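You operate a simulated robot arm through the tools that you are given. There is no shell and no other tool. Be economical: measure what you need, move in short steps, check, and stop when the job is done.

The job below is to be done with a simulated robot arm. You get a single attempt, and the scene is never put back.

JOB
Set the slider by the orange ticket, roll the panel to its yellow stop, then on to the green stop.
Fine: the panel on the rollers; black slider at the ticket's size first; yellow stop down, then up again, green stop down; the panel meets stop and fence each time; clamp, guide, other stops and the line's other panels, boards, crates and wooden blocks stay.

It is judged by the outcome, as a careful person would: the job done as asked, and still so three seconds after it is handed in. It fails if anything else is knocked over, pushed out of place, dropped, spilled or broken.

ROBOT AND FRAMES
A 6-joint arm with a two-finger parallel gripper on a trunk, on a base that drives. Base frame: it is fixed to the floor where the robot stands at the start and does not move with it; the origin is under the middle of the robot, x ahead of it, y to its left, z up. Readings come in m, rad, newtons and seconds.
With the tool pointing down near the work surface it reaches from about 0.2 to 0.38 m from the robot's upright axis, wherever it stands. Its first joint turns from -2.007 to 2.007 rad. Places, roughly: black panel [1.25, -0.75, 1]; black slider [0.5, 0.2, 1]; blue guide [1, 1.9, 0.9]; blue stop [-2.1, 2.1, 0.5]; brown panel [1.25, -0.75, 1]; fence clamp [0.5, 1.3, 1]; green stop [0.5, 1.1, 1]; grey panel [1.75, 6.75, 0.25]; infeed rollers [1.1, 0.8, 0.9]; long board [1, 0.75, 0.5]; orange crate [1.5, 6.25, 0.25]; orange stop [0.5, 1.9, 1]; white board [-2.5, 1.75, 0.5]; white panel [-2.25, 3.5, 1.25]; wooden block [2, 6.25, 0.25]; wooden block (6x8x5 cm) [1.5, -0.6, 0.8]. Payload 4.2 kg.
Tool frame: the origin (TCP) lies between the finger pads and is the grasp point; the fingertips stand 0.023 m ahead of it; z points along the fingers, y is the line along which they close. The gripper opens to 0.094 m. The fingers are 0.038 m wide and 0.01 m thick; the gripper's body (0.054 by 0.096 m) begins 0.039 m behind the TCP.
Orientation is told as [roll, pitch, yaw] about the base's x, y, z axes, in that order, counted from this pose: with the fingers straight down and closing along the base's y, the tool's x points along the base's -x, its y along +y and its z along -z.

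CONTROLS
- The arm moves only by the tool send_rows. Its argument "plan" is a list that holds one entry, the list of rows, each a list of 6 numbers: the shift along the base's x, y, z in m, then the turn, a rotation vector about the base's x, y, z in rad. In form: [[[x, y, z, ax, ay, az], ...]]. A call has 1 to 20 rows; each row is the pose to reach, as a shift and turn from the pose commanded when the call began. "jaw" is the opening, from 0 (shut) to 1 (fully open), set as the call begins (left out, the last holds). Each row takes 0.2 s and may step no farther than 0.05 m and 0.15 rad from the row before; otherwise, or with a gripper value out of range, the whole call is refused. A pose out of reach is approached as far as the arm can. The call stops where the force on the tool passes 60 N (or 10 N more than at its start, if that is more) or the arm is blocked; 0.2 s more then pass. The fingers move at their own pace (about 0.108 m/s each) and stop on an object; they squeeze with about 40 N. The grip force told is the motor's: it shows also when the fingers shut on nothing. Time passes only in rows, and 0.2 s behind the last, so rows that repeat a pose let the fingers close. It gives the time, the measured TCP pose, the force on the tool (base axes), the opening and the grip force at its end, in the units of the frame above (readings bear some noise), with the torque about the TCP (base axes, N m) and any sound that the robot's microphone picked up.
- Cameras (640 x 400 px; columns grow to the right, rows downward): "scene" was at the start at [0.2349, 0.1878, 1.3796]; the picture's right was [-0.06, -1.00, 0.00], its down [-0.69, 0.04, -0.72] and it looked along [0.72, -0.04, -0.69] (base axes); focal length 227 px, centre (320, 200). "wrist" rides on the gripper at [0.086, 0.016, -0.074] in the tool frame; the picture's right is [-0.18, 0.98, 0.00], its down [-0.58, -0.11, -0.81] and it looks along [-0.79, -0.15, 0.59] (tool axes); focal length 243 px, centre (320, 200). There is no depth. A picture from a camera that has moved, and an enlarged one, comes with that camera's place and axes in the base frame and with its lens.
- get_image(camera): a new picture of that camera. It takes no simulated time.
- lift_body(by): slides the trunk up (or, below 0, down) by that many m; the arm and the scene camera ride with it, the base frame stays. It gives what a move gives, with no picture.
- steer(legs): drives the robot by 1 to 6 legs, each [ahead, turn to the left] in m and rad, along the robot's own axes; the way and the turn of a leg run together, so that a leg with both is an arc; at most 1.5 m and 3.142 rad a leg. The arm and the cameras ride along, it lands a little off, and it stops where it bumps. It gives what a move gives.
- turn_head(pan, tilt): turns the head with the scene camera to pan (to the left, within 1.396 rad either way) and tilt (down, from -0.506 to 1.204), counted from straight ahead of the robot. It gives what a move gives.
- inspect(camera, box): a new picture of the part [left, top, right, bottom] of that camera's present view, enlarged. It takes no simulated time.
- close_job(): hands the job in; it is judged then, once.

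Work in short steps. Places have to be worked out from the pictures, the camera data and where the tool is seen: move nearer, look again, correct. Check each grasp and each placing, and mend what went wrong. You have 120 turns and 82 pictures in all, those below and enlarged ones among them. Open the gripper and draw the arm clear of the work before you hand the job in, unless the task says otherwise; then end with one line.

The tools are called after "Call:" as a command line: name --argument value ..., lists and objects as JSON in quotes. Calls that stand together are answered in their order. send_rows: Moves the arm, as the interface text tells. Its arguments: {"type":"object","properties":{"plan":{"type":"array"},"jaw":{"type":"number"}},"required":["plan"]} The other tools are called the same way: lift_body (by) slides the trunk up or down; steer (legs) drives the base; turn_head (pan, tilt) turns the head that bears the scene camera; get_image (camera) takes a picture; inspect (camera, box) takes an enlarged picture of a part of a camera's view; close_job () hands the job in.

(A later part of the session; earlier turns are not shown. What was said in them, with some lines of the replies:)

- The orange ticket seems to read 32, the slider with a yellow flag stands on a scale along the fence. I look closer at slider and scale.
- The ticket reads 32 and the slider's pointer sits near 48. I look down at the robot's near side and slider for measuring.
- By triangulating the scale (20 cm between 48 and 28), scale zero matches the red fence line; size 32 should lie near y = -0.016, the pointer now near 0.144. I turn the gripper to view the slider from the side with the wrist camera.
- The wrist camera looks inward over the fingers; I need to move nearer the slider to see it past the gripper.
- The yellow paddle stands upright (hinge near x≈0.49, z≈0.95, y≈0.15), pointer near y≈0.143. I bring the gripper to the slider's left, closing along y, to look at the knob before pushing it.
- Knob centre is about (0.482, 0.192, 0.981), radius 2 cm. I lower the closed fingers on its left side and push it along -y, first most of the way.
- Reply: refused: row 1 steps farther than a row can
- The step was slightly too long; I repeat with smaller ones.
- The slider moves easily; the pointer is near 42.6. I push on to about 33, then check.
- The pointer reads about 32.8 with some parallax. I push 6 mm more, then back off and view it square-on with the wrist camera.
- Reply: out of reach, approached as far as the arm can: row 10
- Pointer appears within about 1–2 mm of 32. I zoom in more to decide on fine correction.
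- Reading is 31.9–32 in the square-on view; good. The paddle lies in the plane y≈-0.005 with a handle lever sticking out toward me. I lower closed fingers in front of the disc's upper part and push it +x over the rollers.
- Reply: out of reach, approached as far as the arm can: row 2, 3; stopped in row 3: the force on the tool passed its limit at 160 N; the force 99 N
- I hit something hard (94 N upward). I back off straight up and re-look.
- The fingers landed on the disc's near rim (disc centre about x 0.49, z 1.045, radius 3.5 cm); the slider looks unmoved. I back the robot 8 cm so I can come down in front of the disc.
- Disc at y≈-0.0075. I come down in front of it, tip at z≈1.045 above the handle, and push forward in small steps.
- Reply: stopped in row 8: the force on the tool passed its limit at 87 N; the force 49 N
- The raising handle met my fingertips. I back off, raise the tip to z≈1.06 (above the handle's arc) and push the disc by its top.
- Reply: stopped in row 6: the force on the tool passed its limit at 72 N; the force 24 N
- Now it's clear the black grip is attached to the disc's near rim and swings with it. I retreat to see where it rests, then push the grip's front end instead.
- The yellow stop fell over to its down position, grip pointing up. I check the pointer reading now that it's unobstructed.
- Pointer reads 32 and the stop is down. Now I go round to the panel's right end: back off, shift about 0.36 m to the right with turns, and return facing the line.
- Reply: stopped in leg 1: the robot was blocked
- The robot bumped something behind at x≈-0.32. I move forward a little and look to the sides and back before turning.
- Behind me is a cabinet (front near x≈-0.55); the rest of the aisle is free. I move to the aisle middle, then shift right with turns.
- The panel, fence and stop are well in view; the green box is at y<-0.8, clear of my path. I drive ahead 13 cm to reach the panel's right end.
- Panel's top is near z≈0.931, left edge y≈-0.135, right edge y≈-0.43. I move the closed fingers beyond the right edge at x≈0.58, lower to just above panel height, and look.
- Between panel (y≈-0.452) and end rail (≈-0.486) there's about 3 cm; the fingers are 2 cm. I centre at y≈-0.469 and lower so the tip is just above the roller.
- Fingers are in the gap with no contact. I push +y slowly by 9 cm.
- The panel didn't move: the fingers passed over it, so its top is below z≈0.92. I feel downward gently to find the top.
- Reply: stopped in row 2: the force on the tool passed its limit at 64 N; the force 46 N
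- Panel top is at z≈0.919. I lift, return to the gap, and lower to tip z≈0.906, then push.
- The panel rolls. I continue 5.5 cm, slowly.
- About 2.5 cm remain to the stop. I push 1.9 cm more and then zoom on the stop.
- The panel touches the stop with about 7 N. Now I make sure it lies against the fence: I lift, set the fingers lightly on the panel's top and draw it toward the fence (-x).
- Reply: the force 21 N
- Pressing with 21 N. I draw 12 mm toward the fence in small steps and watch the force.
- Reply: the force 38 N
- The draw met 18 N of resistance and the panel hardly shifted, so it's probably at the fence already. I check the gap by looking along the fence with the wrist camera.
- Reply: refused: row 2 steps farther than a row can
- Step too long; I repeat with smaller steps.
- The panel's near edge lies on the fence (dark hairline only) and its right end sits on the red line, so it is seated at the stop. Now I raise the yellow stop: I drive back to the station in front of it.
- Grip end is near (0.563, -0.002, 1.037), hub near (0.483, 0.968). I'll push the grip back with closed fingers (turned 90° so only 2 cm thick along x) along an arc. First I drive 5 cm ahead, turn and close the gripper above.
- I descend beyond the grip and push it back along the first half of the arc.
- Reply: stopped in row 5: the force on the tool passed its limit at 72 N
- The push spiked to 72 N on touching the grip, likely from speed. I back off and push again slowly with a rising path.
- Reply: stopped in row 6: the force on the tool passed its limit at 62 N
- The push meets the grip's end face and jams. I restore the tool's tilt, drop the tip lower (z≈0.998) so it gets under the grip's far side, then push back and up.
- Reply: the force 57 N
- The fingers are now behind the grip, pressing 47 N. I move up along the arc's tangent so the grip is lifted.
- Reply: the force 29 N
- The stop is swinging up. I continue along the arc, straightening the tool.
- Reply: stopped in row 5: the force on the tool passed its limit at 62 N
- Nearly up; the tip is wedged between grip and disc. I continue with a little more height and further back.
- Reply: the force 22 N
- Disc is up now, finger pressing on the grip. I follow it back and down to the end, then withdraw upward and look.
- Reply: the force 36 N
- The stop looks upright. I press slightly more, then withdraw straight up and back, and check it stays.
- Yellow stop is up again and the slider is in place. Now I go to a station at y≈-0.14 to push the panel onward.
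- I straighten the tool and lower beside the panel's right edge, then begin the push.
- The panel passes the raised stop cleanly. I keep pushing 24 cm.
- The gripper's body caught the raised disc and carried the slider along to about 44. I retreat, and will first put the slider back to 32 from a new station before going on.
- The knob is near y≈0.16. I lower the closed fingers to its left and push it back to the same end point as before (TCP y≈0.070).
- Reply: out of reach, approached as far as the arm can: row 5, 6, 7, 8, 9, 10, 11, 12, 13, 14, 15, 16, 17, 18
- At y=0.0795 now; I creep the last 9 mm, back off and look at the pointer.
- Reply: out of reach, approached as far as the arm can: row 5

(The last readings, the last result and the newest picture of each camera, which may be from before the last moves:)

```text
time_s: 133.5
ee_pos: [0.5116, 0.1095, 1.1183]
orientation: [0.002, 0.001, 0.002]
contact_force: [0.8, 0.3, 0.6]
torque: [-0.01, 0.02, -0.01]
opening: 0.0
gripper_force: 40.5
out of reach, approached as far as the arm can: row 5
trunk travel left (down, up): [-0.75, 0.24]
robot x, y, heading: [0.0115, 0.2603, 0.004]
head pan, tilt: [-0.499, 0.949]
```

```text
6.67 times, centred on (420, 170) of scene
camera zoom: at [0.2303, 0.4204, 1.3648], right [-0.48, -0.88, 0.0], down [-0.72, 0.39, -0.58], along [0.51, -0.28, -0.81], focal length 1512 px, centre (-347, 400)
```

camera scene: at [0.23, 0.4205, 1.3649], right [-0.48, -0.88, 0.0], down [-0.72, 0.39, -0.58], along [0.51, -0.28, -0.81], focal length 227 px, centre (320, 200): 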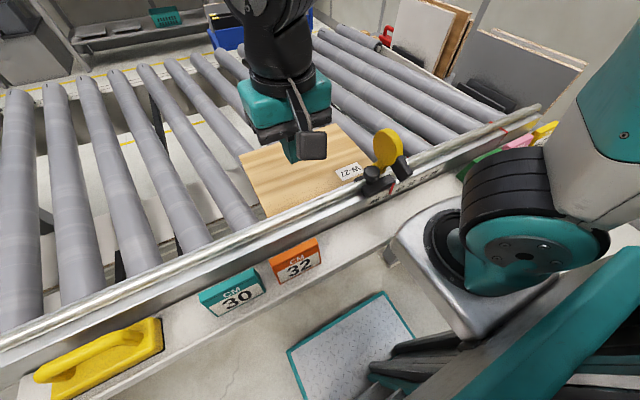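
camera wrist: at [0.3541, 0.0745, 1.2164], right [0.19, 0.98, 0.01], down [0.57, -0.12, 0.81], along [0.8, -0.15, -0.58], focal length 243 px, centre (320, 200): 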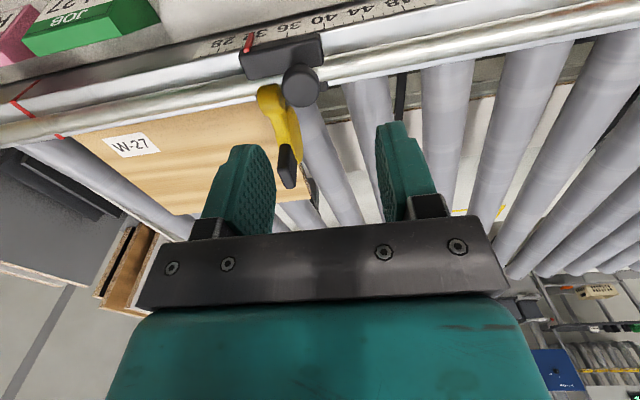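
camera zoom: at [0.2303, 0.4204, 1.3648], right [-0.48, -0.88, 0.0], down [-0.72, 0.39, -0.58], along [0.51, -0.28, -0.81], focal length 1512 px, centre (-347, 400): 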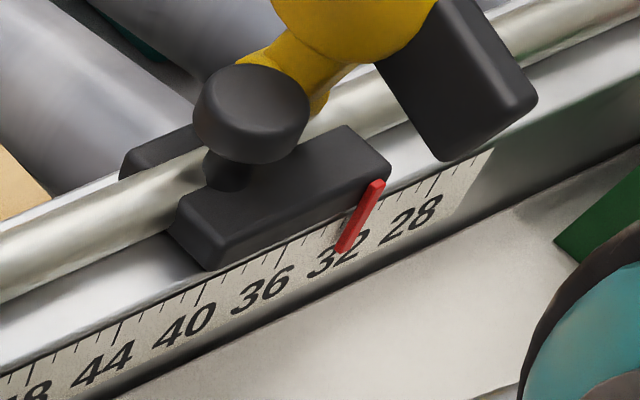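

The oblique view suggests a reading slightly above 32. I check square-on with the wrist camera.

Call:
send_rows --plan '[[[-0.02, -0.03, 0.02, 0, 0, 0], [-0.04, -0.07, 0.02, 0, 0, 0], [-0.06, -0.11, 0.02, 0, 0, 0], [-0.07, -0.14, 0.02, 0, 0, 0]]]'

Call:
inspect --camera "wrist" --box '[256, 10, 384, 90]'

```text
time_s: 134.5
ee_pos: [0.4422, -0.0306, 1.1393]
orientation: [0.001, 0.002, 0.003]
contact_force: [-0.1, 0.0, 0.0]
torque: [-0.01, 0.0, 0.02]
opening: 0.0
gripper_force: 40.2
trunk travel left (down, up): [-0.75, 0.24]
robot x, y, heading: [0.0111, 0.2621, 0.006]
head pan, tilt: [-0.499, 0.949]
```

```text
5.00 times, centred on (320, 50) of wrist
camera zoom: at [0.3559, -0.0143, 1.2133], right [0.18, 0.98, 0.0], down [0.58, -0.11, 0.81], along [0.79, -0.15, -0.59], focal length 1213 px, centre (320, 950)
```

zoom: 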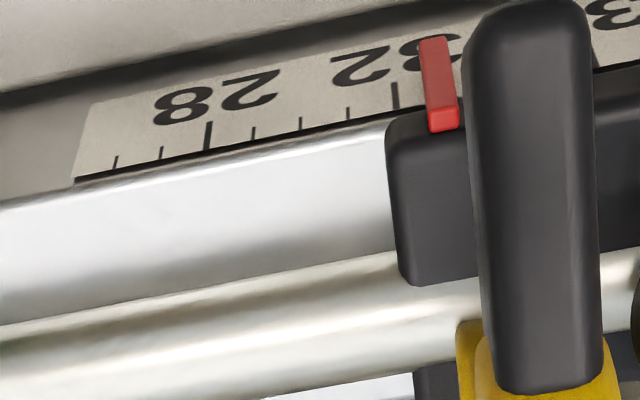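

Square-on the reading is 32.9, so 9 mm more. I go back and push the knob to TCP y≈0.0617.

Call:
send_rows --plan '[[[0.012, 0.04, 0, 0, 0, 0], [0.03, 0.08, 0, 0, 0, 0], [0.05, 0.12, 0, 0, 0, 0], [0.053, 0.141, -0.02, 0, 0, 0], [0.053, 0.141, -0.06, 0, 0, 0], [0.053, 0.141, -0.1, 0, 0, 0], [0.053, 0.141, -0.142, 0, 0, 0], [0.053, 0.125, -0.142, 0, 0, 0], [0.053, 0.11, -0.142, 0, 0, 0], [0.053, 0.103, -0.142, 0, 0, 0], [0.053, 0.099, -0.142, 0, 0, 0], [0.053, 0.096, -0.142, 0, 0, 0], [0.053, 0.094, -0.142, 0, 0, 0], [0.053, 0.0925, -0.142, 0, 0, 0], [0.053, 0.0925, -0.142, 0, 0, 0]]]'

Call:
send_rows --plan '[[[0, 0.025, 0, 0, 0, 0], [0, 0.045, 0.03, 0, 0, 0], [0, 0.045, 0.075, 0, 0, 0], [0, 0.045, 0.12, 0, 0, 0], [-0.01, 0.01, 0.142, 0, 0, 0], [-0.03, -0.03, 0.142, 0, 0, 0], [-0.045, -0.07, 0.142, 0, 0, 0], [-0.053, -0.092, 0.142, 0, 0, 0]]]'

Call:
inspect --camera "wrist" --box '[256, 10, 384, 90]'

```text
time_s: 137.7
ee_pos: [0.4952, 0.0613, 0.995]
orientation: [0.001, 0.001, 0.002]
contact_force: [0.1, -0.3, 0.2]
torque: [0.01, 0.01, -0.01]
opening: 0.0002
gripper_force: 40.2
out of reach, approached as far as the arm can: row 7
trunk travel left (down, up): [-0.75, 0.24]
robot x, y, heading: [0.0113, 0.2604, 0.001]
head pan, tilt: [-0.499, 0.949]
```

```text
time_s: 139.5
ee_pos: [0.4416, -0.0303, 1.1372]
orientation: [0.003, 0.003, 0.003]
contact_force: [0.3, -0.4, -0.3]
torque: [-0.03, -0.03, 0.04]
opening: 0.0
gripper_force: 40.8
trunk travel left (down, up): [-0.75, 0.24]
robot x, y, heading: [0.0091, 0.2621, 0.009]
head pan, tilt: [-0.499, 0.949]
```

```text
5.00 times, centred on (320, 50) of wrist
camera zoom: at [0.3556, -0.0149, 1.2128], right [0.18, 0.98, 0.0], down [0.58, -0.11, 0.81], along [0.79, -0.15, -0.59], focal length 1213 px, centre (320, 950)
```

zoom: 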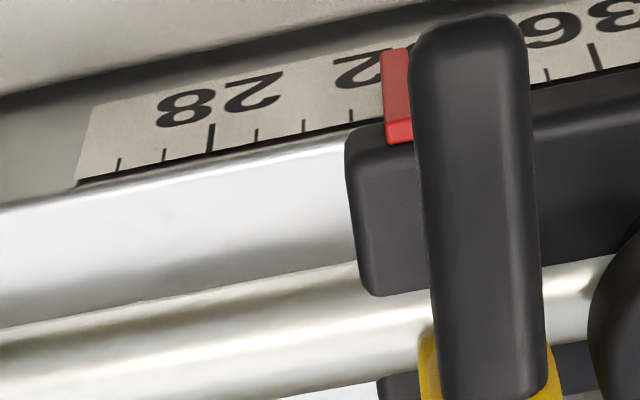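

Now it reads 32.0. It was the wrist camera's bracket that caught the disc, so I turn the gripper -90° (camera toward +y, over the panel), move behind the panel's right edge and lower.

Call:
send_rows --plan '[[[0.01, 0, 0.01, 0, 0, -0.15], [0.02, 0.01, 0.01, 0, 0, -0.3], [0.03, 0.01, 0.01, 0, 0, -0.45], [0.04, 0.02, 0.01, 0, 0, -0.6], [0.05, 0.03, 0.01, 0, 0, -0.75], [0.07, 0.04, 0.01, 0, 0, -0.9], [0.09, 0.05, 0.01, 0, 0, -1.05], [0.11, 0.06, 0.01, 0, 0, -1.2], [0.12, 0.07, 0.0, 0, 0, -1.35], [0.124, 0.078, 0.0, 0, 0, -1.5], [0.124, 0.078, 0.0, 0, 0, -1.573]]]'

Call:
inspect --camera "scene" --box '[220, 80, 460, 230]'

```text
time_s: 141.9
ee_pos: [0.5668, 0.0482, 1.1382]
orientation: [0.002, 0.001, -1.573]
contact_force: [0.7, 0.2, -0.4]
torque: [-0.01, 0.01, 0.01]
opening: 0.0
gripper_force: 39.9
trunk travel left (down, up): [-0.75, 0.24]
robot x, y, heading: [0.0116, 0.2635, -0.0]
head pan, tilt: [-0.499, 0.949]
```

```text
2.67 times, centred on (340, 155) of scene
camera zoom: at [0.2299, 0.4205, 1.3649], right [-0.48, -0.88, 0.0], down [-0.71, 0.39, -0.58], along [0.51, -0.28, -0.81], focal length 605 px, centre (267, 320)
```

zoom: 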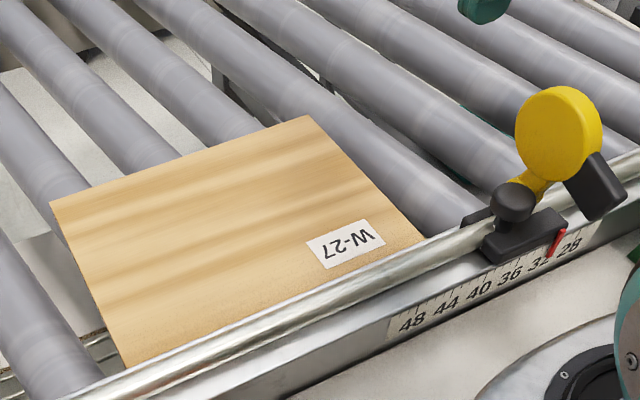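

Panel is straight with its right edge at y≈0.08. I lower behind it and push.

Call:
send_rows --plan '[[[0, 0, -0.045, 0, 0, 0], [0, 0, -0.09, 0, 0, 0], [0, 0, -0.135, 0, 0, 0], [0, 0, -0.18, 0, 0, 0], [0, 0, -0.2, 0, 0, 0], [0, 0, -0.209, 0, 0, 0], [0, 0.006, -0.209, 0, 0, 0], [0, 0.012, -0.209, 0, 0, 0], [0, 0.022, -0.209, 0, 0, 0], [0, 0.034, -0.209, 0, 0, 0], [0, 0.046, -0.209, 0, 0, 0], [0, 0.058, -0.209, 0, 0, 0], [0, 0.07, -0.209, 0, 0, 0], [0, 0.082, -0.209, 0, 0, 0], [0, 0.094, -0.209, 0, 0, 0], [0, 0.106, -0.209, 0, 0, 0], [0, 0.118, -0.209, 0, 0, 0], [0, 0.13, -0.209, 0, 0, 0], [0, 0.142, -0.209, 0, 0, 0], [0, 0.154, -0.209, 0, 0, 0]]]'

Call:
send_rows --plan '[[[0, 0.012, 0, 0, 0, 0], [0, 0.024, 0, 0, 0, 0], [0, 0.036, 0, 0, 0, 0], [0, 0.048, 0, 0, 0, 0], [0, 0.06, 0, 0, 0, 0], [0, 0.072, 0, 0, 0, 0], [0, 0.084, 0, 0, 0, 0], [0, 0.096, 0, 0, 0, 0], [0, 0.108, 0, 0, 0, 0], [0, 0.12, 0, 0, 0, 0], [0, 0.132, 0, 0, 0, 0], [0, 0.144, 0, 0, 0, 0], [0, 0.156, 0, 0, 0, 0], [0, 0.168, 0, 0, 0, 0], [0, 0.18, 0, 0, 0, 0], [0, 0.192, 0, 0, 0, 0], [0, 0.204, 0, 0, 0, 0], [0, 0.212, 0, 0, 0, 0], [0, 0.218, 0, 0, 0, 0], [0, 0.222, 0, 0, 0, 0]]]'

Call:
turn_head --pan 0.7 --tilt 0.75

Call:
get_image --camera "scene"

```text
time_s: 146.1
ee_pos: [0.5664, 0.2012, 0.9289]
orientation: [0.001, 0.001, -1.571]
contact_force: [-0.5, -0.9, -0.4]
torque: [0.05, -0.03, -0.03]
opening: 0.0
gripper_force: 39.8
trunk travel left (down, up): [-0.75, 0.24]
robot x, y, heading: [0.0154, 0.264, 0.004]
head pan, tilt: [-0.499, 0.949]
```

```text
time_s: 150.3
ee_pos: [0.5651, 0.4241, 0.928]
orientation: [0.004, 0.002, -1.573]
contact_force: [0.8, -0.7, -0.2]
torque: [-0.03, 0.04, 0.0]
opening: 0.0
gripper_force: 40.0
trunk travel left (down, up): [-0.75, 0.24]
robot x, y, heading: [0.0129, 0.2628, 0.007]
head pan, tilt: [-0.499, 0.949]
```

```text
time_s: 151.7
ee_pos: [0.566, 0.424, 0.9294]
orientation: [0.002, 0.002, -1.573]
contact_force: [0.3, -0.3, -0.2]
torque: [0.01, -0.02, 0.01]
opening: 0.0
gripper_force: 39.8
trunk travel left (down, up): [-0.75, 0.24]
robot x, y, heading: [0.0118, 0.2628, 0.003]
head pan, tilt: [0.7, 0.75]
```

```text
14 pictures are left
camera scene: at [0.2293, 0.5086, 1.3804], right [0.65, -0.76, 0.0], down [-0.52, -0.44, -0.73], along [0.56, 0.47, -0.68], focal length 227 px, centre (320, 200)
```

scene: 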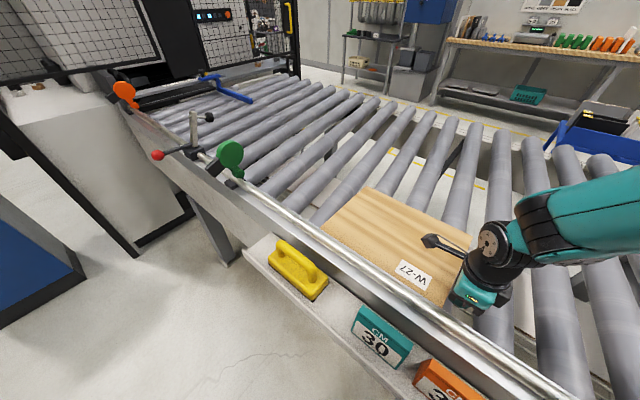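

Panel's right edge is now near y≈0.443; the green stop is at y≈1.05, still up. I lift and drive to a station in front of the green stop.

Call:
send_rows --plan '[[[0, -0.015, 0, 0, 0, 0], [0, -0.03, 0.03, 0, 0, 0], [0, -0.04, 0.075, 0, 0, 0], [0, -0.06, 0.115, 0, 0, 0], [-0.02, -0.09, 0.15, 0, 0, 0], [-0.05, -0.11, 0.18, 0, 0, 0], [-0.07, -0.14, 0.2, 0, 0, 0], [-0.08, -0.16, 0.21, 0, 0, 0]]]'

Call:
steer --legs '[[-0.13, 0], [0, 1.571], [0.76, 0], [0, -1.571], [0.04, 0]]'

Call:
turn_head --pan -0.1 --tilt 0.8

Call:
get_image --camera "scene"

```text
refused: row 5 steps farther than a row can; nothing moved
```

```text
time_s: 152.7
ee_pos: [0.5264, 0.4234, 0.9353]
orientation: [0.044, 0.012, -1.583]
contact_force: [-1.9, -1.7, 12.9]
torque: [-0.24, 0.15, 0.01]
opening: 0.0
gripper_force: 39.9
trunk travel left (down, up): [-0.75, 0.24]
robot x, y, heading: [-0.0405, 0.2603, 0.003]
head pan, tilt: [0.7, 0.75]
stopped in leg 1: the force on the tool passed its limit at 98 N (the readings are from after the stop); the commanded pose is now the measured one
```

```text
time_s: 153.8
ee_pos: [0.5264, 0.4232, 0.9341]
orientation: [0.044, 0.011, -1.583]
contact_force: [1.5, 0.6, 23.1]
torque: [-0.44, 0.29, 0.04]
opening: 0.0
gripper_force: 41.0
trunk travel left (down, up): [-0.75, 0.24]
robot x, y, heading: [-0.0386, 0.2636, 0.007]
head pan, tilt: [-0.099, 0.799]
```

```text
13 pictures are left
camera scene: at [0.1923, 0.4469, 1.3767], right [-0.1, -1.0, 0.0], down [-0.71, 0.07, -0.7], along [0.69, -0.07, -0.72], focal length 227 px, centre (320, 200)
```

scene: 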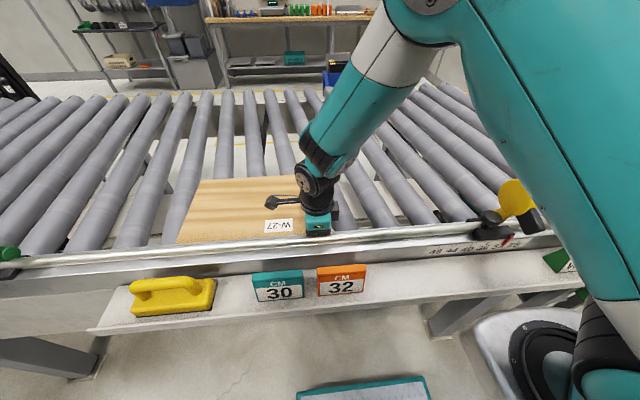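

The lift was refused and the drive dragged the fingers against the fence; it stopped and nothing looks displaced. I now move away from the fence and lift.

Call:
send_rows --plan '[[[0.015, -0.01, 0.01, 0, 0, 0], [0.015, -0.02, 0.04, 0, 0, 0], [0.015, -0.03, 0.08, 0, 0, 0], [0.01, -0.04, 0.12, 0, 0, 0], [-0.01, -0.06, 0.15, 0, 0, 0], [-0.04, -0.08, 0.18, 0, 0, 0], [-0.06, -0.11, 0.2, 0, 0, 0], [-0.08, -0.13, 0.21, -0.044, 0, 0.01]]]'

```text
time_s: 155.6
ee_pos: [0.4468, 0.2946, 1.1442]
orientation: [0.041, -0.032, -1.574]
contact_force: [1.1, 0.1, -0.1]
torque: [-0.03, 0.0, 0.0]
opening: 0.0
gripper_force: 40.5
trunk travel left (down, up): [-0.75, 0.24]
robot x, y, heading: [-0.0388, 0.2656, -0.003]
head pan, tilt: [-0.099, 0.799]
```

The arm is clear. I drive to the station in front of the green stop.

Call:
steer --legs '[[-0.08, 0.003], [0, 1.571], [0.76, 0], [0, -1.571], [0.04, 0]]'

Call:
get_image --camera "scene"

```text
time_s: 168.5
ee_pos: [0.4032, 1.0485, 1.1448]
orientation: [0.043, -0.032, -1.583]
contact_force: [0.5, 0.1, -0.1]
torque: [0.06, 0.0, -0.01]
opening: 0.0
gripper_force: 39.7
trunk travel left (down, up): [-0.75, 0.24]
robot x, y, heading: [-0.0827, 1.0214, -0.009]
head pan, tilt: [-0.099, 0.799]
```

```text
12 pictures are left
camera scene: at [0.151, 1.2032, 1.3765], right [-0.11, -0.99, 0.0], down [-0.71, 0.08, -0.7], along [0.69, -0.07, -0.72], focal length 227 px, centre (320, 200)
```

scene: 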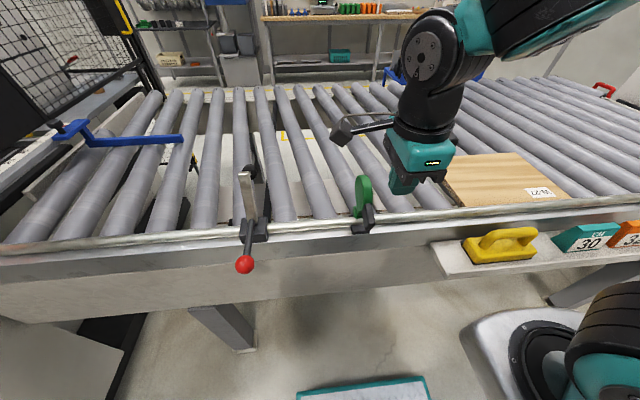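

Green disc is near y≈1.073. I straighten the tool, come down in front of it with tip at z≈1.06 and push its top forward.

Call:
send_rows --plan '[[[-0.005, 0.012, -0.02, 0.032, 0.043, 0], [-0.005, 0.024, -0.05, 0.032, 0.043, 0], [-0.005, 0.024, -0.062, 0.032, 0.043, 0], [0.015, 0.024, -0.062, 0.032, 0.043, 0], [0.03, 0.024, -0.062, 0.032, 0.043, 0], [0.042, 0.024, -0.062, 0.032, 0.043, 0], [0.052, 0.024, -0.062, 0.032, 0.043, 0], [0.062, 0.024, -0.062, 0.032, 0.043, 0], [0.072, 0.024, -0.062, 0.032, 0.043, 0], [0.082, 0.024, -0.062, 0.032, 0.043, 0], [0.092, 0.024, -0.06, 0.032, 0.043, 0], [0.102, 0.024, -0.058, 0.032, 0.043, 0], [0.11, 0.024, -0.056, 0.032, 0.043, 0]]]'

Call:
inspect --camera "scene" --box '[290, 140, 450, 240]'

```text
time_s: 170.7
ee_pos: [0.4865, 1.0724, 1.0889]
orientation: [0.016, 0.006, -1.584]
contact_force: [-2.4, -5.6, 31.7]
torque: [-0.05, -0.27, 0.02]
opening: 0.0001
gripper_force: 40.1
trunk travel left (down, up): [-0.75, 0.24]
robot x, y, heading: [-0.0862, 1.0207, -0.006]
head pan, tilt: [-0.099, 0.799]
stopped in row 11: the force on the tool passed its limit at 62 N (the readings are from after the stop); the commanded pose is now the measured one
```

```text
4.00 times, centred on (370, 190) of scene
camera zoom: at [0.1497, 1.2027, 1.3766], right [-0.11, -0.99, 0.0], down [-0.71, 0.08, -0.7], along [0.69, -0.07, -0.72], focal length 908 px, centre (120, 240)
```

zoom: 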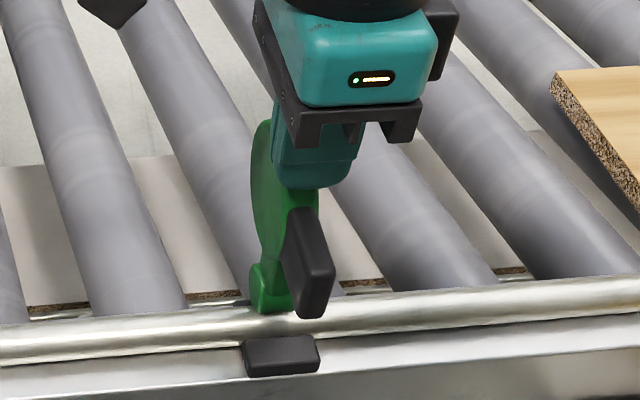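

It leans partly; the finger rests on the rising grip. I raise 1 cm and push further forward.

Call:
send_rows --plan '[[[0.004, 0, 0.006, 0, 0, 0], [0.011, 0, 0.008, 0, 0, 0], [0.018, 0, 0.009, 0, 0, 0], [0.025, 0, 0.009, 0, 0, 0], [0.032, 0, 0.009, 0, 0, 0], [0.04, 0, 0.009, 0, 0, 0]]]'

Call:
inspect --camera "scene" --box '[290, 140, 450, 240]'

```text
time_s: 172.1
ee_pos: [0.527, 1.0738, 1.0939]
orientation: [0.01, 0.004, -1.581]
contact_force: [-0.1, 0.3, -0.6]
torque: [0.0, -0.01, 0.02]
opening: 0.0001
gripper_force: 39.9
trunk travel left (down, up): [-0.75, 0.24]
robot x, y, heading: [-0.0842, 1.0201, -0.005]
head pan, tilt: [-0.099, 0.799]
```

```text
4.00 times, centred on (370, 190) of scene
camera zoom: at [0.1509, 1.2031, 1.3764], right [-0.11, -0.99, 0.0], down [-0.71, 0.08, -0.7], along [0.69, -0.07, -0.72], focal length 908 px, centre (120, 240)
```

zoom: 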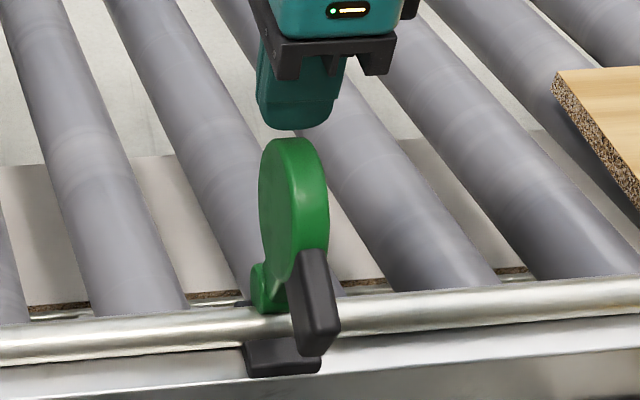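

The finger slipped over the disc's top and the stop sprang back up. I'll push the grip's front end instead: lift, back the robot 4 cm, and come down in front of the grip.

Call:
send_rows --plan '[[[0, 0, 0.04, 0, 0, 0], [-0.045, 0, 0.05, 0, 0, 0], [-0.09, 0, 0.05, 0, 0, 0], [-0.11, 0, 0.05, 0, 0, 0]]]'

Call:
steer --legs '[[-0.04, 0.005]]'

```text
time_s: 173.1
ee_pos: [0.4163, 1.0714, 1.1459]
orientation: [0.008, 0.003, -1.581]
contact_force: [0.6, 0.2, -0.2]
torque: [0.0, 0.01, 0.02]
opening: 0.0
gripper_force: 40.2
trunk travel left (down, up): [-0.75, 0.24]
robot x, y, heading: [-0.0857, 1.0183, -0.005]
head pan, tilt: [-0.099, 0.799]
```

```text
time_s: 174.0
ee_pos: [0.376, 1.075, 1.144]
orientation: [0.009, 0.005, -1.577]
contact_force: [-0.4, -0.4, 0.5]
torque: [-0.02, 0.02, 0.0]
opening: 0.0
gripper_force: 40.0
trunk travel left (down, up): [-0.75, 0.24]
robot x, y, heading: [-0.1243, 1.0186, -0.004]
head pan, tilt: [-0.099, 0.799]
```

I descend in front of the grip and push its end forward and up along its arc.

Call:
send_rows --plan '[[[-0.006, -0.002, -0.04, 0, 0, 0], [-0.006, -0.002, -0.08, 0, 0, 0], [-0.006, -0.002, -0.12, 0, 0, 0], [0.004, -0.002, -0.12, 0, 0, 0], [0.014, -0.002, -0.119, 0, 0, 0], [0.022, -0.002, -0.114, 0, 0, 0], [0.028, -0.002, -0.105, 0, 0, 0], [0.036, -0.002, -0.096, 0, 0, 0], [0.047, -0.002, -0.087, 0, 0, 0], [0.059, -0.002, -0.08, 0, 0, 0], [0.071, -0.002, -0.076, 0, 0, 0], [0.082, -0.002, -0.073, 0, 0, 0], [0.093, -0.002, -0.071, 0, 0, 0], [0.104, -0.002, -0.07, 0, 0, 0], [0.115, -0.002, -0.069, 0, 0, 0]]]'

Call:
inspect --camera "scene" --box '[290, 120, 450, 220]'

```text
time_s: 177.2
ee_pos: [0.4904, 1.0732, 1.0766]
orientation: [0.009, 0.003, -1.575]
contact_force: [0.1, -0.9, 0.1]
torque: [-0.02, -0.02, -0.02]
opening: 0.0
gripper_force: 39.8
trunk travel left (down, up): [-0.75, 0.24]
robot x, y, heading: [-0.1262, 1.0212, -0.002]
head pan, tilt: [-0.099, 0.799]
```

```text
4.00 times, centred on (370, 170) of scene
camera zoom: at [0.1093, 1.2045, 1.3765], right [-0.1, -0.99, 0.0], down [-0.71, 0.07, -0.7], along [0.69, -0.07, -0.72], focal length 908 px, centre (120, 320)
```

zoom: 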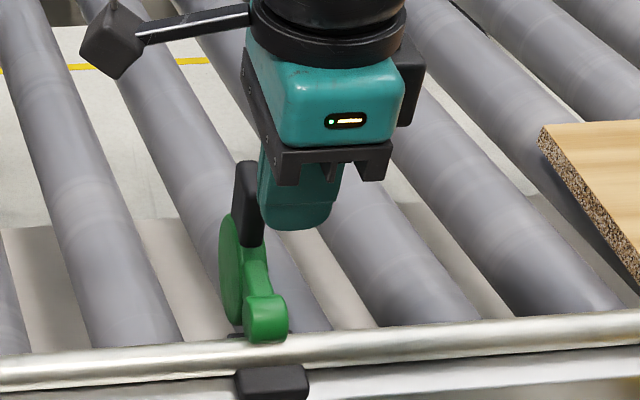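

The green stop is down. I lift, retract and drive to the last pushing station at y≈0.57.

Call:
send_rows --plan '[[[0, 0, 0.04, 0, 0, 0], [-0.03, 0, 0.07, 0, 0, 0], [-0.075, 0, 0.07, 0, 0, 0], [-0.11, 0, 0.07, 0, 0, 0]]]'

```text
time_s: 178.2
ee_pos: [0.3801, 1.0731, 1.147]
orientation: [0.01, 0.004, -1.576]
contact_force: [0.1, 0.6, 0.8]
torque: [-0.03, 0.04, 0.04]
opening: 0.0001
gripper_force: 39.6
trunk travel left (down, up): [-0.75, 0.24]
robot x, y, heading: [-0.1225, 1.0205, -0.002]
head pan, tilt: [-0.099, 0.799]
```

Clear; now the drive.

Call:
steer --legs '[[0, -1.571], [0.45, 0], [0, 1.571], [0.135, 0]]'

Call:
turn_head --pan 0.0 --tilt 0.85

Call:
get_image --camera "scene"

```text
time_s: 189.5
ee_pos: [0.5147, 0.6334, 1.1462]
orientation: [0.01, 0.003, -1.56]
contact_force: [-1.0, 0.2, 0.2]
torque: [0.0, 0.01, 0.02]
opening: 0.0
gripper_force: 40.1
trunk travel left (down, up): [-0.75, 0.24]
robot x, y, heading: [0.0131, 0.5736, 0.015]
head pan, tilt: [-0.099, 0.799]
```

```text
time_s: 190.2
ee_pos: [0.5158, 0.6335, 1.1461]
orientation: [0.008, -0.001, -1.558]
contact_force: [0.2, -0.2, -0.2]
torque: [0.0, -0.02, 0.02]
opening: 0.0001
gripper_force: 40.5
trunk travel left (down, up): [-0.75, 0.24]
robot x, y, heading: [0.0118, 0.5744, 0.013]
head pan, tilt: [0.0, 0.85]
```

```text
8 pictures are left
camera scene: at [0.2396, 0.7694, 1.3724], right [0.01, -1.0, 0.0], down [-0.75, -0.01, -0.66], along [0.66, 0.01, -0.75], focal length 227 px, centre (320, 200)
```

scene: 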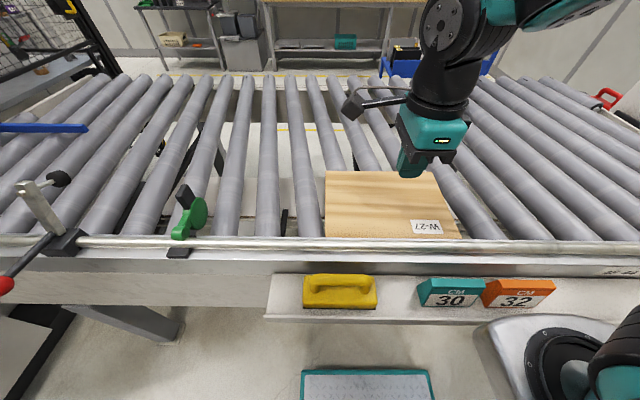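

The panel is straight, right edge y≈0.446; green stop down at y≈1.06. I move behind it, lower and push toward the stop.

Call:
send_rows --plan '[[[0.015, -0.045, 0, 0, 0, -0.005], [0.03, -0.09, 0, 0, 0, -0.01], [0.045, -0.135, 0, 0, 0, -0.013], [0.051, -0.18, 0, 0, 0, -0.013], [0.051, -0.2205, 0, 0, 0, -0.013], [0.051, -0.2205, -0.045, 0, 0, -0.013], [0.051, -0.2205, -0.09, 0, 0, -0.013], [0.051, -0.2205, -0.135, 0, 0, -0.013], [0.051, -0.2205, -0.18, 0, 0, -0.013], [0.051, -0.2205, -0.205, 0, 0, -0.013], [0.051, -0.2205, -0.217, 0, 0, -0.013], [0.051, -0.212, -0.217, 0, 0, -0.013], [0.051, -0.204, -0.217, 0, 0, -0.013], [0.051, -0.194, -0.217, 0, 0, -0.013], [0.051, -0.182, -0.217, 0, 0, -0.013], [0.051, -0.17, -0.217, 0, 0, -0.013], [0.051, -0.158, -0.217, 0, 0, -0.013], [0.051, -0.146, -0.217, 0, 0, -0.013]]]'

```text
time_s: 194.0
ee_pos: [0.566, 0.4892, 0.9294]
orientation: [0.009, 0.004, -1.572]
contact_force: [0.5, -0.9, -0.7]
torque: [-0.01, 0.0, -0.01]
opening: 0.0001
gripper_force: 40.1
trunk travel left (down, up): [-0.75, 0.24]
robot x, y, heading: [0.011, 0.5744, 0.013]
head pan, tilt: [0.0, 0.85]
```

Pushing smoothly; I continue to TCP y≈0.70, slowing at the end.

Call:
send_rows --plan '[[[0, 0.012, 0, 0, 0, 0], [0, 0.024, 0, 0, 0, 0], [0, 0.036, 0, 0, 0, 0], [0, 0.048, 0, 0, 0, 0], [0, 0.06, 0, 0, 0, 0], [0, 0.072, 0, 0, 0, 0], [0, 0.084, 0, 0, 0, 0], [0, 0.096, 0, 0, 0, 0], [0, 0.108, 0, 0, 0, 0], [0, 0.12, 0, 0, 0, 0], [0, 0.132, 0, 0, 0, 0], [0, 0.144, 0, 0, 0, 0], [0, 0.156, 0, 0, 0, 0], [0, 0.168, 0, 0, 0, 0], [0, 0.18, 0, 0, 0, 0], [0, 0.19, 0, 0, 0, 0], [0, 0.198, 0, 0, 0, 0], [0, 0.204, 0, 0, 0, 0], [0, 0.208, 0, 0, 0, 0], [0, 0.21, 0, 0, 0, 0]]]'

Call:
get_image --camera "scene"

```text
time_s: 198.2
ee_pos: [0.5661, 0.698, 0.9306]
orientation: [0.008, 0.003, -1.571]
contact_force: [0.3, -0.8, -0.4]
torque: [-0.01, -0.03, 0.0]
opening: 0.0001
gripper_force: 40.2
trunk travel left (down, up): [-0.75, 0.24]
robot x, y, heading: [0.0096, 0.576, 0.013]
head pan, tilt: [0.0, 0.85]
```

```text
7 pictures are left
camera scene: at [0.2396, 0.7694, 1.3724], right [0.01, -1.0, 0.0], down [-0.75, -0.01, -0.66], along [0.66, 0.01, -0.75], focal length 227 px, centre (320, 200)
```

scene: 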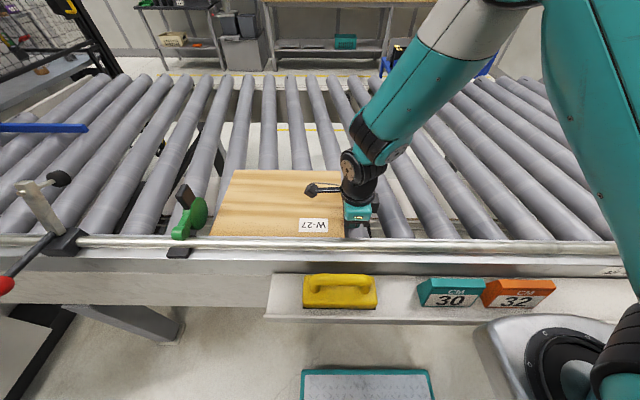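

About 1–2 cm left. I creep forward in small steps.

Call:
send_rows --plan '[[[0, 0.003, 0, 0, 0, 0], [0, 0.006, 0, 0, 0, 0], [0, 0.009, 0, 0, 0, 0], [0, 0.012, 0, 0, 0, 0], [0, 0.014, 0, 0, 0, 0], [0, 0.014, 0, 0, 0, 0]]]'

```text
time_s: 199.6
ee_pos: [0.5658, 0.7115, 0.9293]
orientation: [0.009, 0.002, -1.571]
contact_force: [-0.6, -1.2, 0.4]
torque: [-0.01, 0.06, 0.01]
opening: 0.0
gripper_force: 39.8
trunk travel left (down, up): [-0.75, 0.24]
robot x, y, heading: [0.011, 0.5713, 0.013]
head pan, tilt: [0.0, 0.85]
```

No contact force yet; 6 mm more.

Call:
send_rows --plan '[[[0, 0.002, 0, 0, 0, 0], [0, 0.004, 0, 0, 0, 0], [0, 0.006, 0, 0, 0, 0], [0, 0.006, 0, 0, 0, 0]]]'

Call:
inspect --camera "scene" --box '[160, 170, 256, 260]'

```text
time_s: 200.6
ee_pos: [0.5668, 0.7179, 0.9302]
orientation: [0.009, 0.004, -1.573]
contact_force: [0.8, -0.2, 0.3]
torque: [-0.02, 0.04, 0.01]
opening: 0.0001
gripper_force: 40.4
trunk travel left (down, up): [-0.75, 0.24]
robot x, y, heading: [0.0084, 0.5753, 0.013]
head pan, tilt: [0.0, 0.85]
```

```text
4.44 times, centred on (208, 215) of scene
camera zoom: at [0.2396, 0.7694, 1.3724], right [0.01, -1.0, 0.0], down [-0.75, -0.01, -0.66], along [0.66, 0.01, -0.75], focal length 1008 px, centre (818, 133)
```

zoom: 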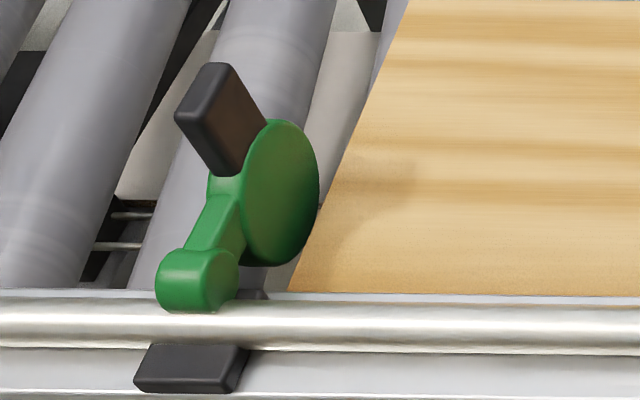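

Very close. I creep another 6 mm.

Call:
send_rows --plan '[[[0, 0.002, 0, 0, 0, 0], [0, 0.004, 0, 0, 0, 0], [0, 0.006, 0, 0, 0, 0], [0, 0.006, 0, 0, 0, 0]]]'

```text
time_s: 201.6
ee_pos: [0.5661, 0.7238, 0.9297]
orientation: [0.01, 0.003, -1.573]
contact_force: [0.3, 0.1, 0.4]
torque: [0.01, -0.02, -0.02]
opening: 0.0
gripper_force: 40.0
trunk travel left (down, up): [-0.75, 0.24]
robot x, y, heading: [0.008, 0.5726, 0.01]
head pan, tilt: [0.0, 0.85]
```

Call:
send_rows --plan '[[[0, 0.002, 0, 0, 0, 0], [0, 0.004, 0, 0, 0, 0], [0, 0.006, 0, 0, 0, 0], [0, 0.006, 0, 0, 0, 0]]]'

```text
time_s: 202.6
ee_pos: [0.5659, 0.7243, 0.9299]
orientation: [0.009, -0.007, -1.576]
contact_force: [-1.1, -47.7, 12.5]
torque: [-0.32, 0.57, 0.02]
opening: 0.0
gripper_force: 40.4
trunk travel left (down, up): [-0.75, 0.24]
robot x, y, heading: [0.0089, 0.5759, 0.008]
head pan, tilt: [0.0, 0.85]
```

Firm contact with the green stop (48 N). I ease off, lift, and look along the fence with the wrist camera for the panel's near edge.

Call:
send_rows --plan '[[[0, -0.004, 0, 0, 0, 0], [0, -0.02, 0, 0, 0, 0], [0, -0.03, 0.04, 0, 0, 0], [-0.02, -0.03, 0.08, 0, 0, 0], [-0.035, 0.0, 0.11, 0, 0, 0], [-0.035, 0.04, 0.11, 0, 0, 0], [-0.035, 0.08, 0.11, 0, 0, 0]]]'

Call:
inspect --camera "wrist" --box '[200, 0, 440, 150]'

```text
time_s: 204.2
ee_pos: [0.5317, 0.8103, 1.04]
orientation: [0.009, 0.002, -1.571]
contact_force: [1.2, -0.1, 0.7]
torque: [0.02, -0.04, 0.0]
opening: 0.0001
gripper_force: 39.5
trunk travel left (down, up): [-0.75, 0.24]
robot x, y, heading: [0.0122, 0.5712, 0.012]
head pan, tilt: [0.0, 0.85]
```

```text
2.67 times, centred on (320, 75) of wrist
camera zoom: at [0.5478, 0.8968, 1.116], right [0.98, -0.19, 0.01], down [-0.12, -0.58, 0.8], along [-0.14, -0.79, -0.6], focal length 647 px, centre (320, 533)
```

zoom: 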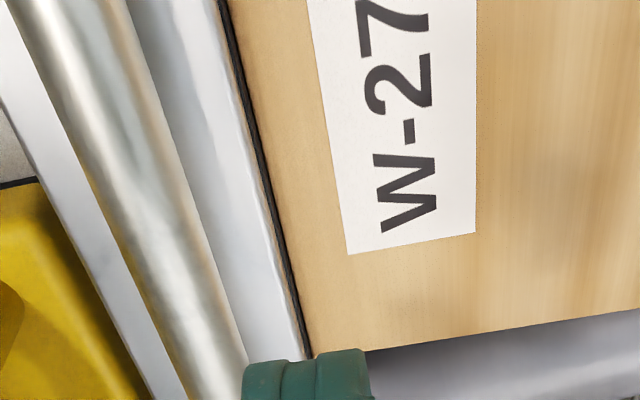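

A thin dark line remains at the fence, maybe 1–2 mm. To seat the panel evenly, I move to the panel's middle and draw it to the fence as before; first raise the arm.

Call:
send_rows --plan '[[[0, -0.02, 0.04, 0, 0, 0], [-0.01, -0.06, 0.08, 0, 0, 0], [-0.02, -0.1, 0.11, 0, 0, 0], [-0.03, -0.14, 0.12, 0, 0, 0], [-0.03, -0.18, 0.12, 0, 0, 0], [-0.03, -0.22, 0.12, 0, 0, 0]]]'

Call:
steer --legs '[[-0.12, 0], [0, 1.56], [0.29, 0], [0, -1.571], [0.12, 0]]'

```text
refused: row 2 steps farther than a row can; nothing moved
```

```text
time_s: 215.4
ee_pos: [0.5368, 1.088, 1.0404]
orientation: [0.009, 0.005, -1.591]
contact_force: [0.3, -0.4, -0.2]
torque: [-0.01, 0.01, 0.0]
opening: 0.0001
gripper_force: 39.7
trunk travel left (down, up): [-0.75, 0.24]
robot x, y, heading: [0.0093, 0.8627, -0.004]
head pan, tilt: [0.0, 0.85]
```

The lift was refused again but the drive ran; no force showed. I look whether the green stop is undisturbed before moving.

Call:
get_image --camera "scene"

```text
4 pictures are left
camera scene: at [0.2436, 1.0529, 1.3724], right [0.0, -1.0, 0.0], down [-0.75, 0.0, -0.66], along [0.66, 0.0, -0.75], focal length 227 px, centre (320, 200)
```

scene: 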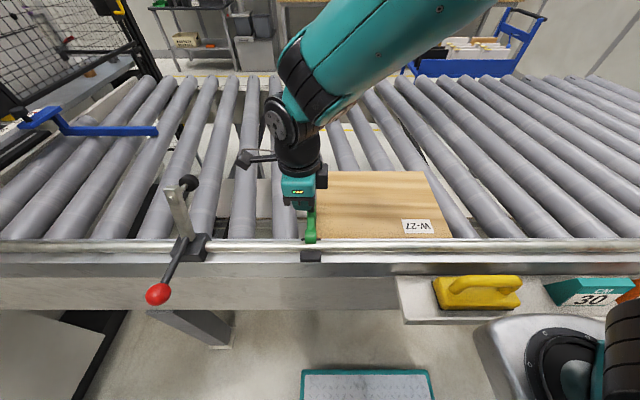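

The green stop is still down and the panel against it; the tool is just beside the grip. I lift straight up, then go over the panel's middle.

Call:
send_rows --plan '[[[0, 0, 0.02, 0, 0, 0], [0, 0, 0.05, 0, 0, 0], [0, 0, 0.09, 0, 0, 0], [0, 0, 0.11, 0, 0, 0], [0.01, -0.03, 0.11, 0, 0, 0], [0.02, -0.07, 0.11, 0, 0, 0], [0.03, -0.11, 0.11, 0, 0, 0], [0.045, -0.15, 0.11, 0, 0, 0], [0.06, -0.18, 0.11, 0, 0, 0], [0.065, -0.193, 0.09, 0, 0, 0], [0.065, -0.193, 0.05, 0, 0, 0], [0.065, -0.193, 0.01, 0, 0, 0], [0.065, -0.193, -0.03, 0, 0, 0], [0.065, -0.193, -0.06, 0, 0, 0], [0.065, -0.193, -0.08, 0, 0, 0], [0.065, -0.193, -0.09, 0, 0, 0], [0.065, -0.193, -0.096, 0, 0, 0]]]'

```text
time_s: 219.1
ee_pos: [0.6022, 0.8944, 0.9422]
orientation: [0.008, 0.005, -1.591]
contact_force: [0.0, -1.2, 0.2]
torque: [-0.02, -0.03, 0.02]
opening: 0.0
gripper_force: 39.6
trunk travel left (down, up): [-0.75, 0.24]
robot x, y, heading: [0.0132, 0.8608, 0.002]
head pan, tilt: [0.0, 0.85]
```

Just above the panel. I press lightly, then draw toward the fence.

Call:
send_rows --plan '[[[0, 0, -0.0015, 0, 0, 0], [0, 0, -0.003, 0, 0, 0]]]'

```text
time_s: 219.7
ee_pos: [0.6016, 0.8949, 0.9433]
orientation: [0.011, 0.003, -1.592]
contact_force: [-2.9, -4.1, 34.3]
torque: [-0.66, 0.18, 0.23]
opening: 0.0003
gripper_force: 39.9
trunk travel left (down, up): [-0.75, 0.24]
robot x, y, heading: [0.0117, 0.8622, -0.002]
head pan, tilt: [0.0, 0.85]
```

Call:
send_rows --plan '[[[-0.002, 0, 0.0005, 0, 0, 0], [-0.005, 0, 0.0005, 0, 0, 0], [-0.008, 0, 0.0005, 0, 0, 0], [-0.01, 0, 0.0005, 0, 0, 0]]]'

```text
time_s: 220.7
ee_pos: [0.5927, 0.8968, 0.9432]
orientation: [0.018, 0.006, -1.591]
contact_force: [23.9, -1.8, 44.5]
torque: [-0.91, -0.4, 0.45]
opening: 0.0
gripper_force: 40.7
trunk travel left (down, up): [-0.75, 0.24]
robot x, y, heading: [0.0116, 0.8571, -0.008]
head pan, tilt: [0.0, 0.85]
```

Again the drag saturates near 24 N, so the panel is against the fence. I lift off and check fence line and stop.

Call:
send_rows --plan '[[[0, 0, 0.03, 0, 0, 0], [-0.01, -0.02, 0.06, 0, 0, 0], [-0.03, -0.05, 0.09, 0, 0, 0], [-0.06, -0.08, 0.097, 0, 0, 0], [-0.06, -0.088, 0.097, 0, 0, 0]]]'

Call:
inspect --camera "wrist" --box '[200, 0, 440, 150]'

Call:
inspect --camera "scene" --box '[270, 150, 430, 270]'

```text
time_s: 221.8
ee_pos: [0.5311, 0.8065, 1.0376]
orientation: [0.01, 0.004, -1.591]
contact_force: [0.5, 0.5, -0.3]
torque: [0.0, 0.01, -0.01]
opening: 0.0
gripper_force: 39.8
trunk travel left (down, up): [-0.75, 0.24]
robot x, y, heading: [0.0119, 0.8626, -0.003]
head pan, tilt: [0.0, 0.85]
```

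```text
2.67 times, centred on (320, 75) of wrist
camera zoom: at [0.5492, 0.8923, 1.1144], right [0.98, -0.2, 0.01], down [-0.13, -0.58, 0.8], along [-0.16, -0.79, -0.6], focal length 647 px, centre (320, 533)
```

zoom: 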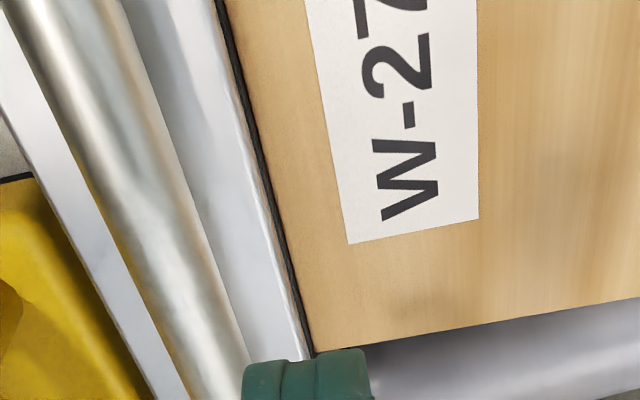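

```text
3.33 times, centred on (350, 210) of scene
camera zoom: at [0.2437, 1.0529, 1.3724], right [0.0, -1.0, 0.0], down [-0.75, 0.0, -0.66], along [0.66, 0.0, -0.75], focal length 756 px, centre (220, 167)
```

zoom: 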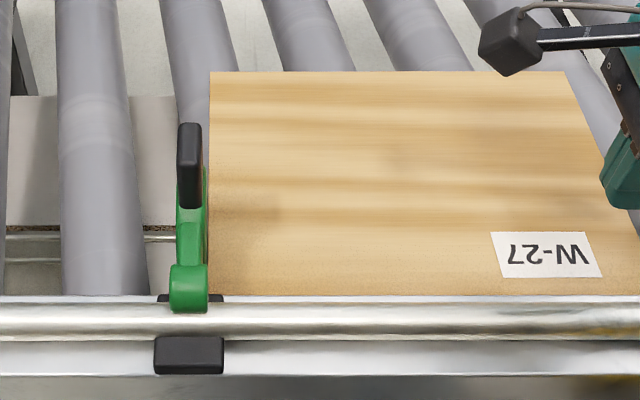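

The panel is flush with the green stop and parallel at the fence. I open the gripper and draw the arm clear.

Call:
send_rows --plan '[[[0, 0, 0.04, 0, 0, 0], [0, 0, 0.08, 0, 0, 0], [-0.02, 0.02, 0.11, 0, 0, 0], [-0.04, 0.04, 0.12, 0, 0, 0]]]' --jaw 1

Call:
turn_head --pan -0.75 --tilt 0.7

Call:
get_image --camera "scene"

```text
time_s: 222.8
ee_pos: [0.4922, 0.8475, 1.1576]
orientation: [0.009, 0.004, -1.592]
contact_force: [-0.1, 0.5, -0.3]
torque: [0.02, 0.01, 0.0]
opening: 0.0941
gripper_force: 0.0
trunk travel left (down, up): [-0.75, 0.24]
robot x, y, heading: [0.0102, 0.8623, -0.004]
head pan, tilt: [0.0, 0.85]
```

```text
time_s: 223.9
ee_pos: [0.4931, 0.8465, 1.1589]
orientation: [0.009, 0.004, -1.591]
contact_force: [-0.1, 0.3, 0.6]
torque: [-0.03, 0.02, 0.05]
opening: 0.0938
gripper_force: 0.0
trunk travel left (down, up): [-0.75, 0.24]
robot x, y, heading: [0.0127, 0.858, -0.007]
head pan, tilt: [-0.75, 0.7]
```

```text
1 pictures are left
camera scene: at [0.2274, 0.995, 1.3847], right [-0.68, -0.73, 0.0], down [-0.47, 0.44, -0.76], along [0.56, -0.52, -0.64], focal length 227 px, centre (320, 200)
```

scene: 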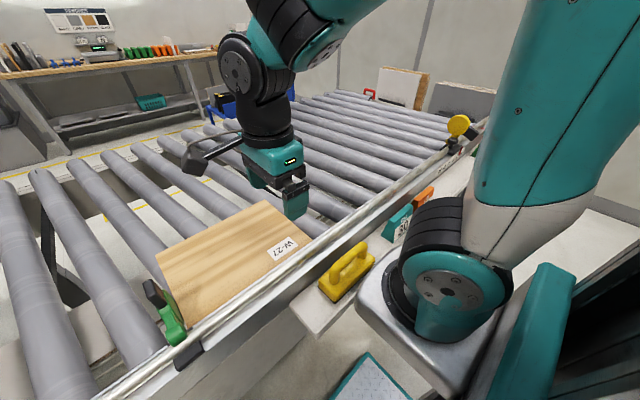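

Everything stands as asked: yellow stop up, green stop down, panel on the rollers at stop and fence, tickets and float in place, arm clear and gripper open. I hand in.

Call:
close_job

```text
The job is handed in.
```

The job is handed in: slider at 32, panel run to the yellow stop and then on to the green one. At the end it sat at the green stop and along the fence, with yellow up and green down. On the way the arm pushed the slider off to about 44, after the yellow stop; I set it back to 32.0. It also bumped the cabinet behind me, and hit the yellow stop, its handle and the fence, with no damage I could see.
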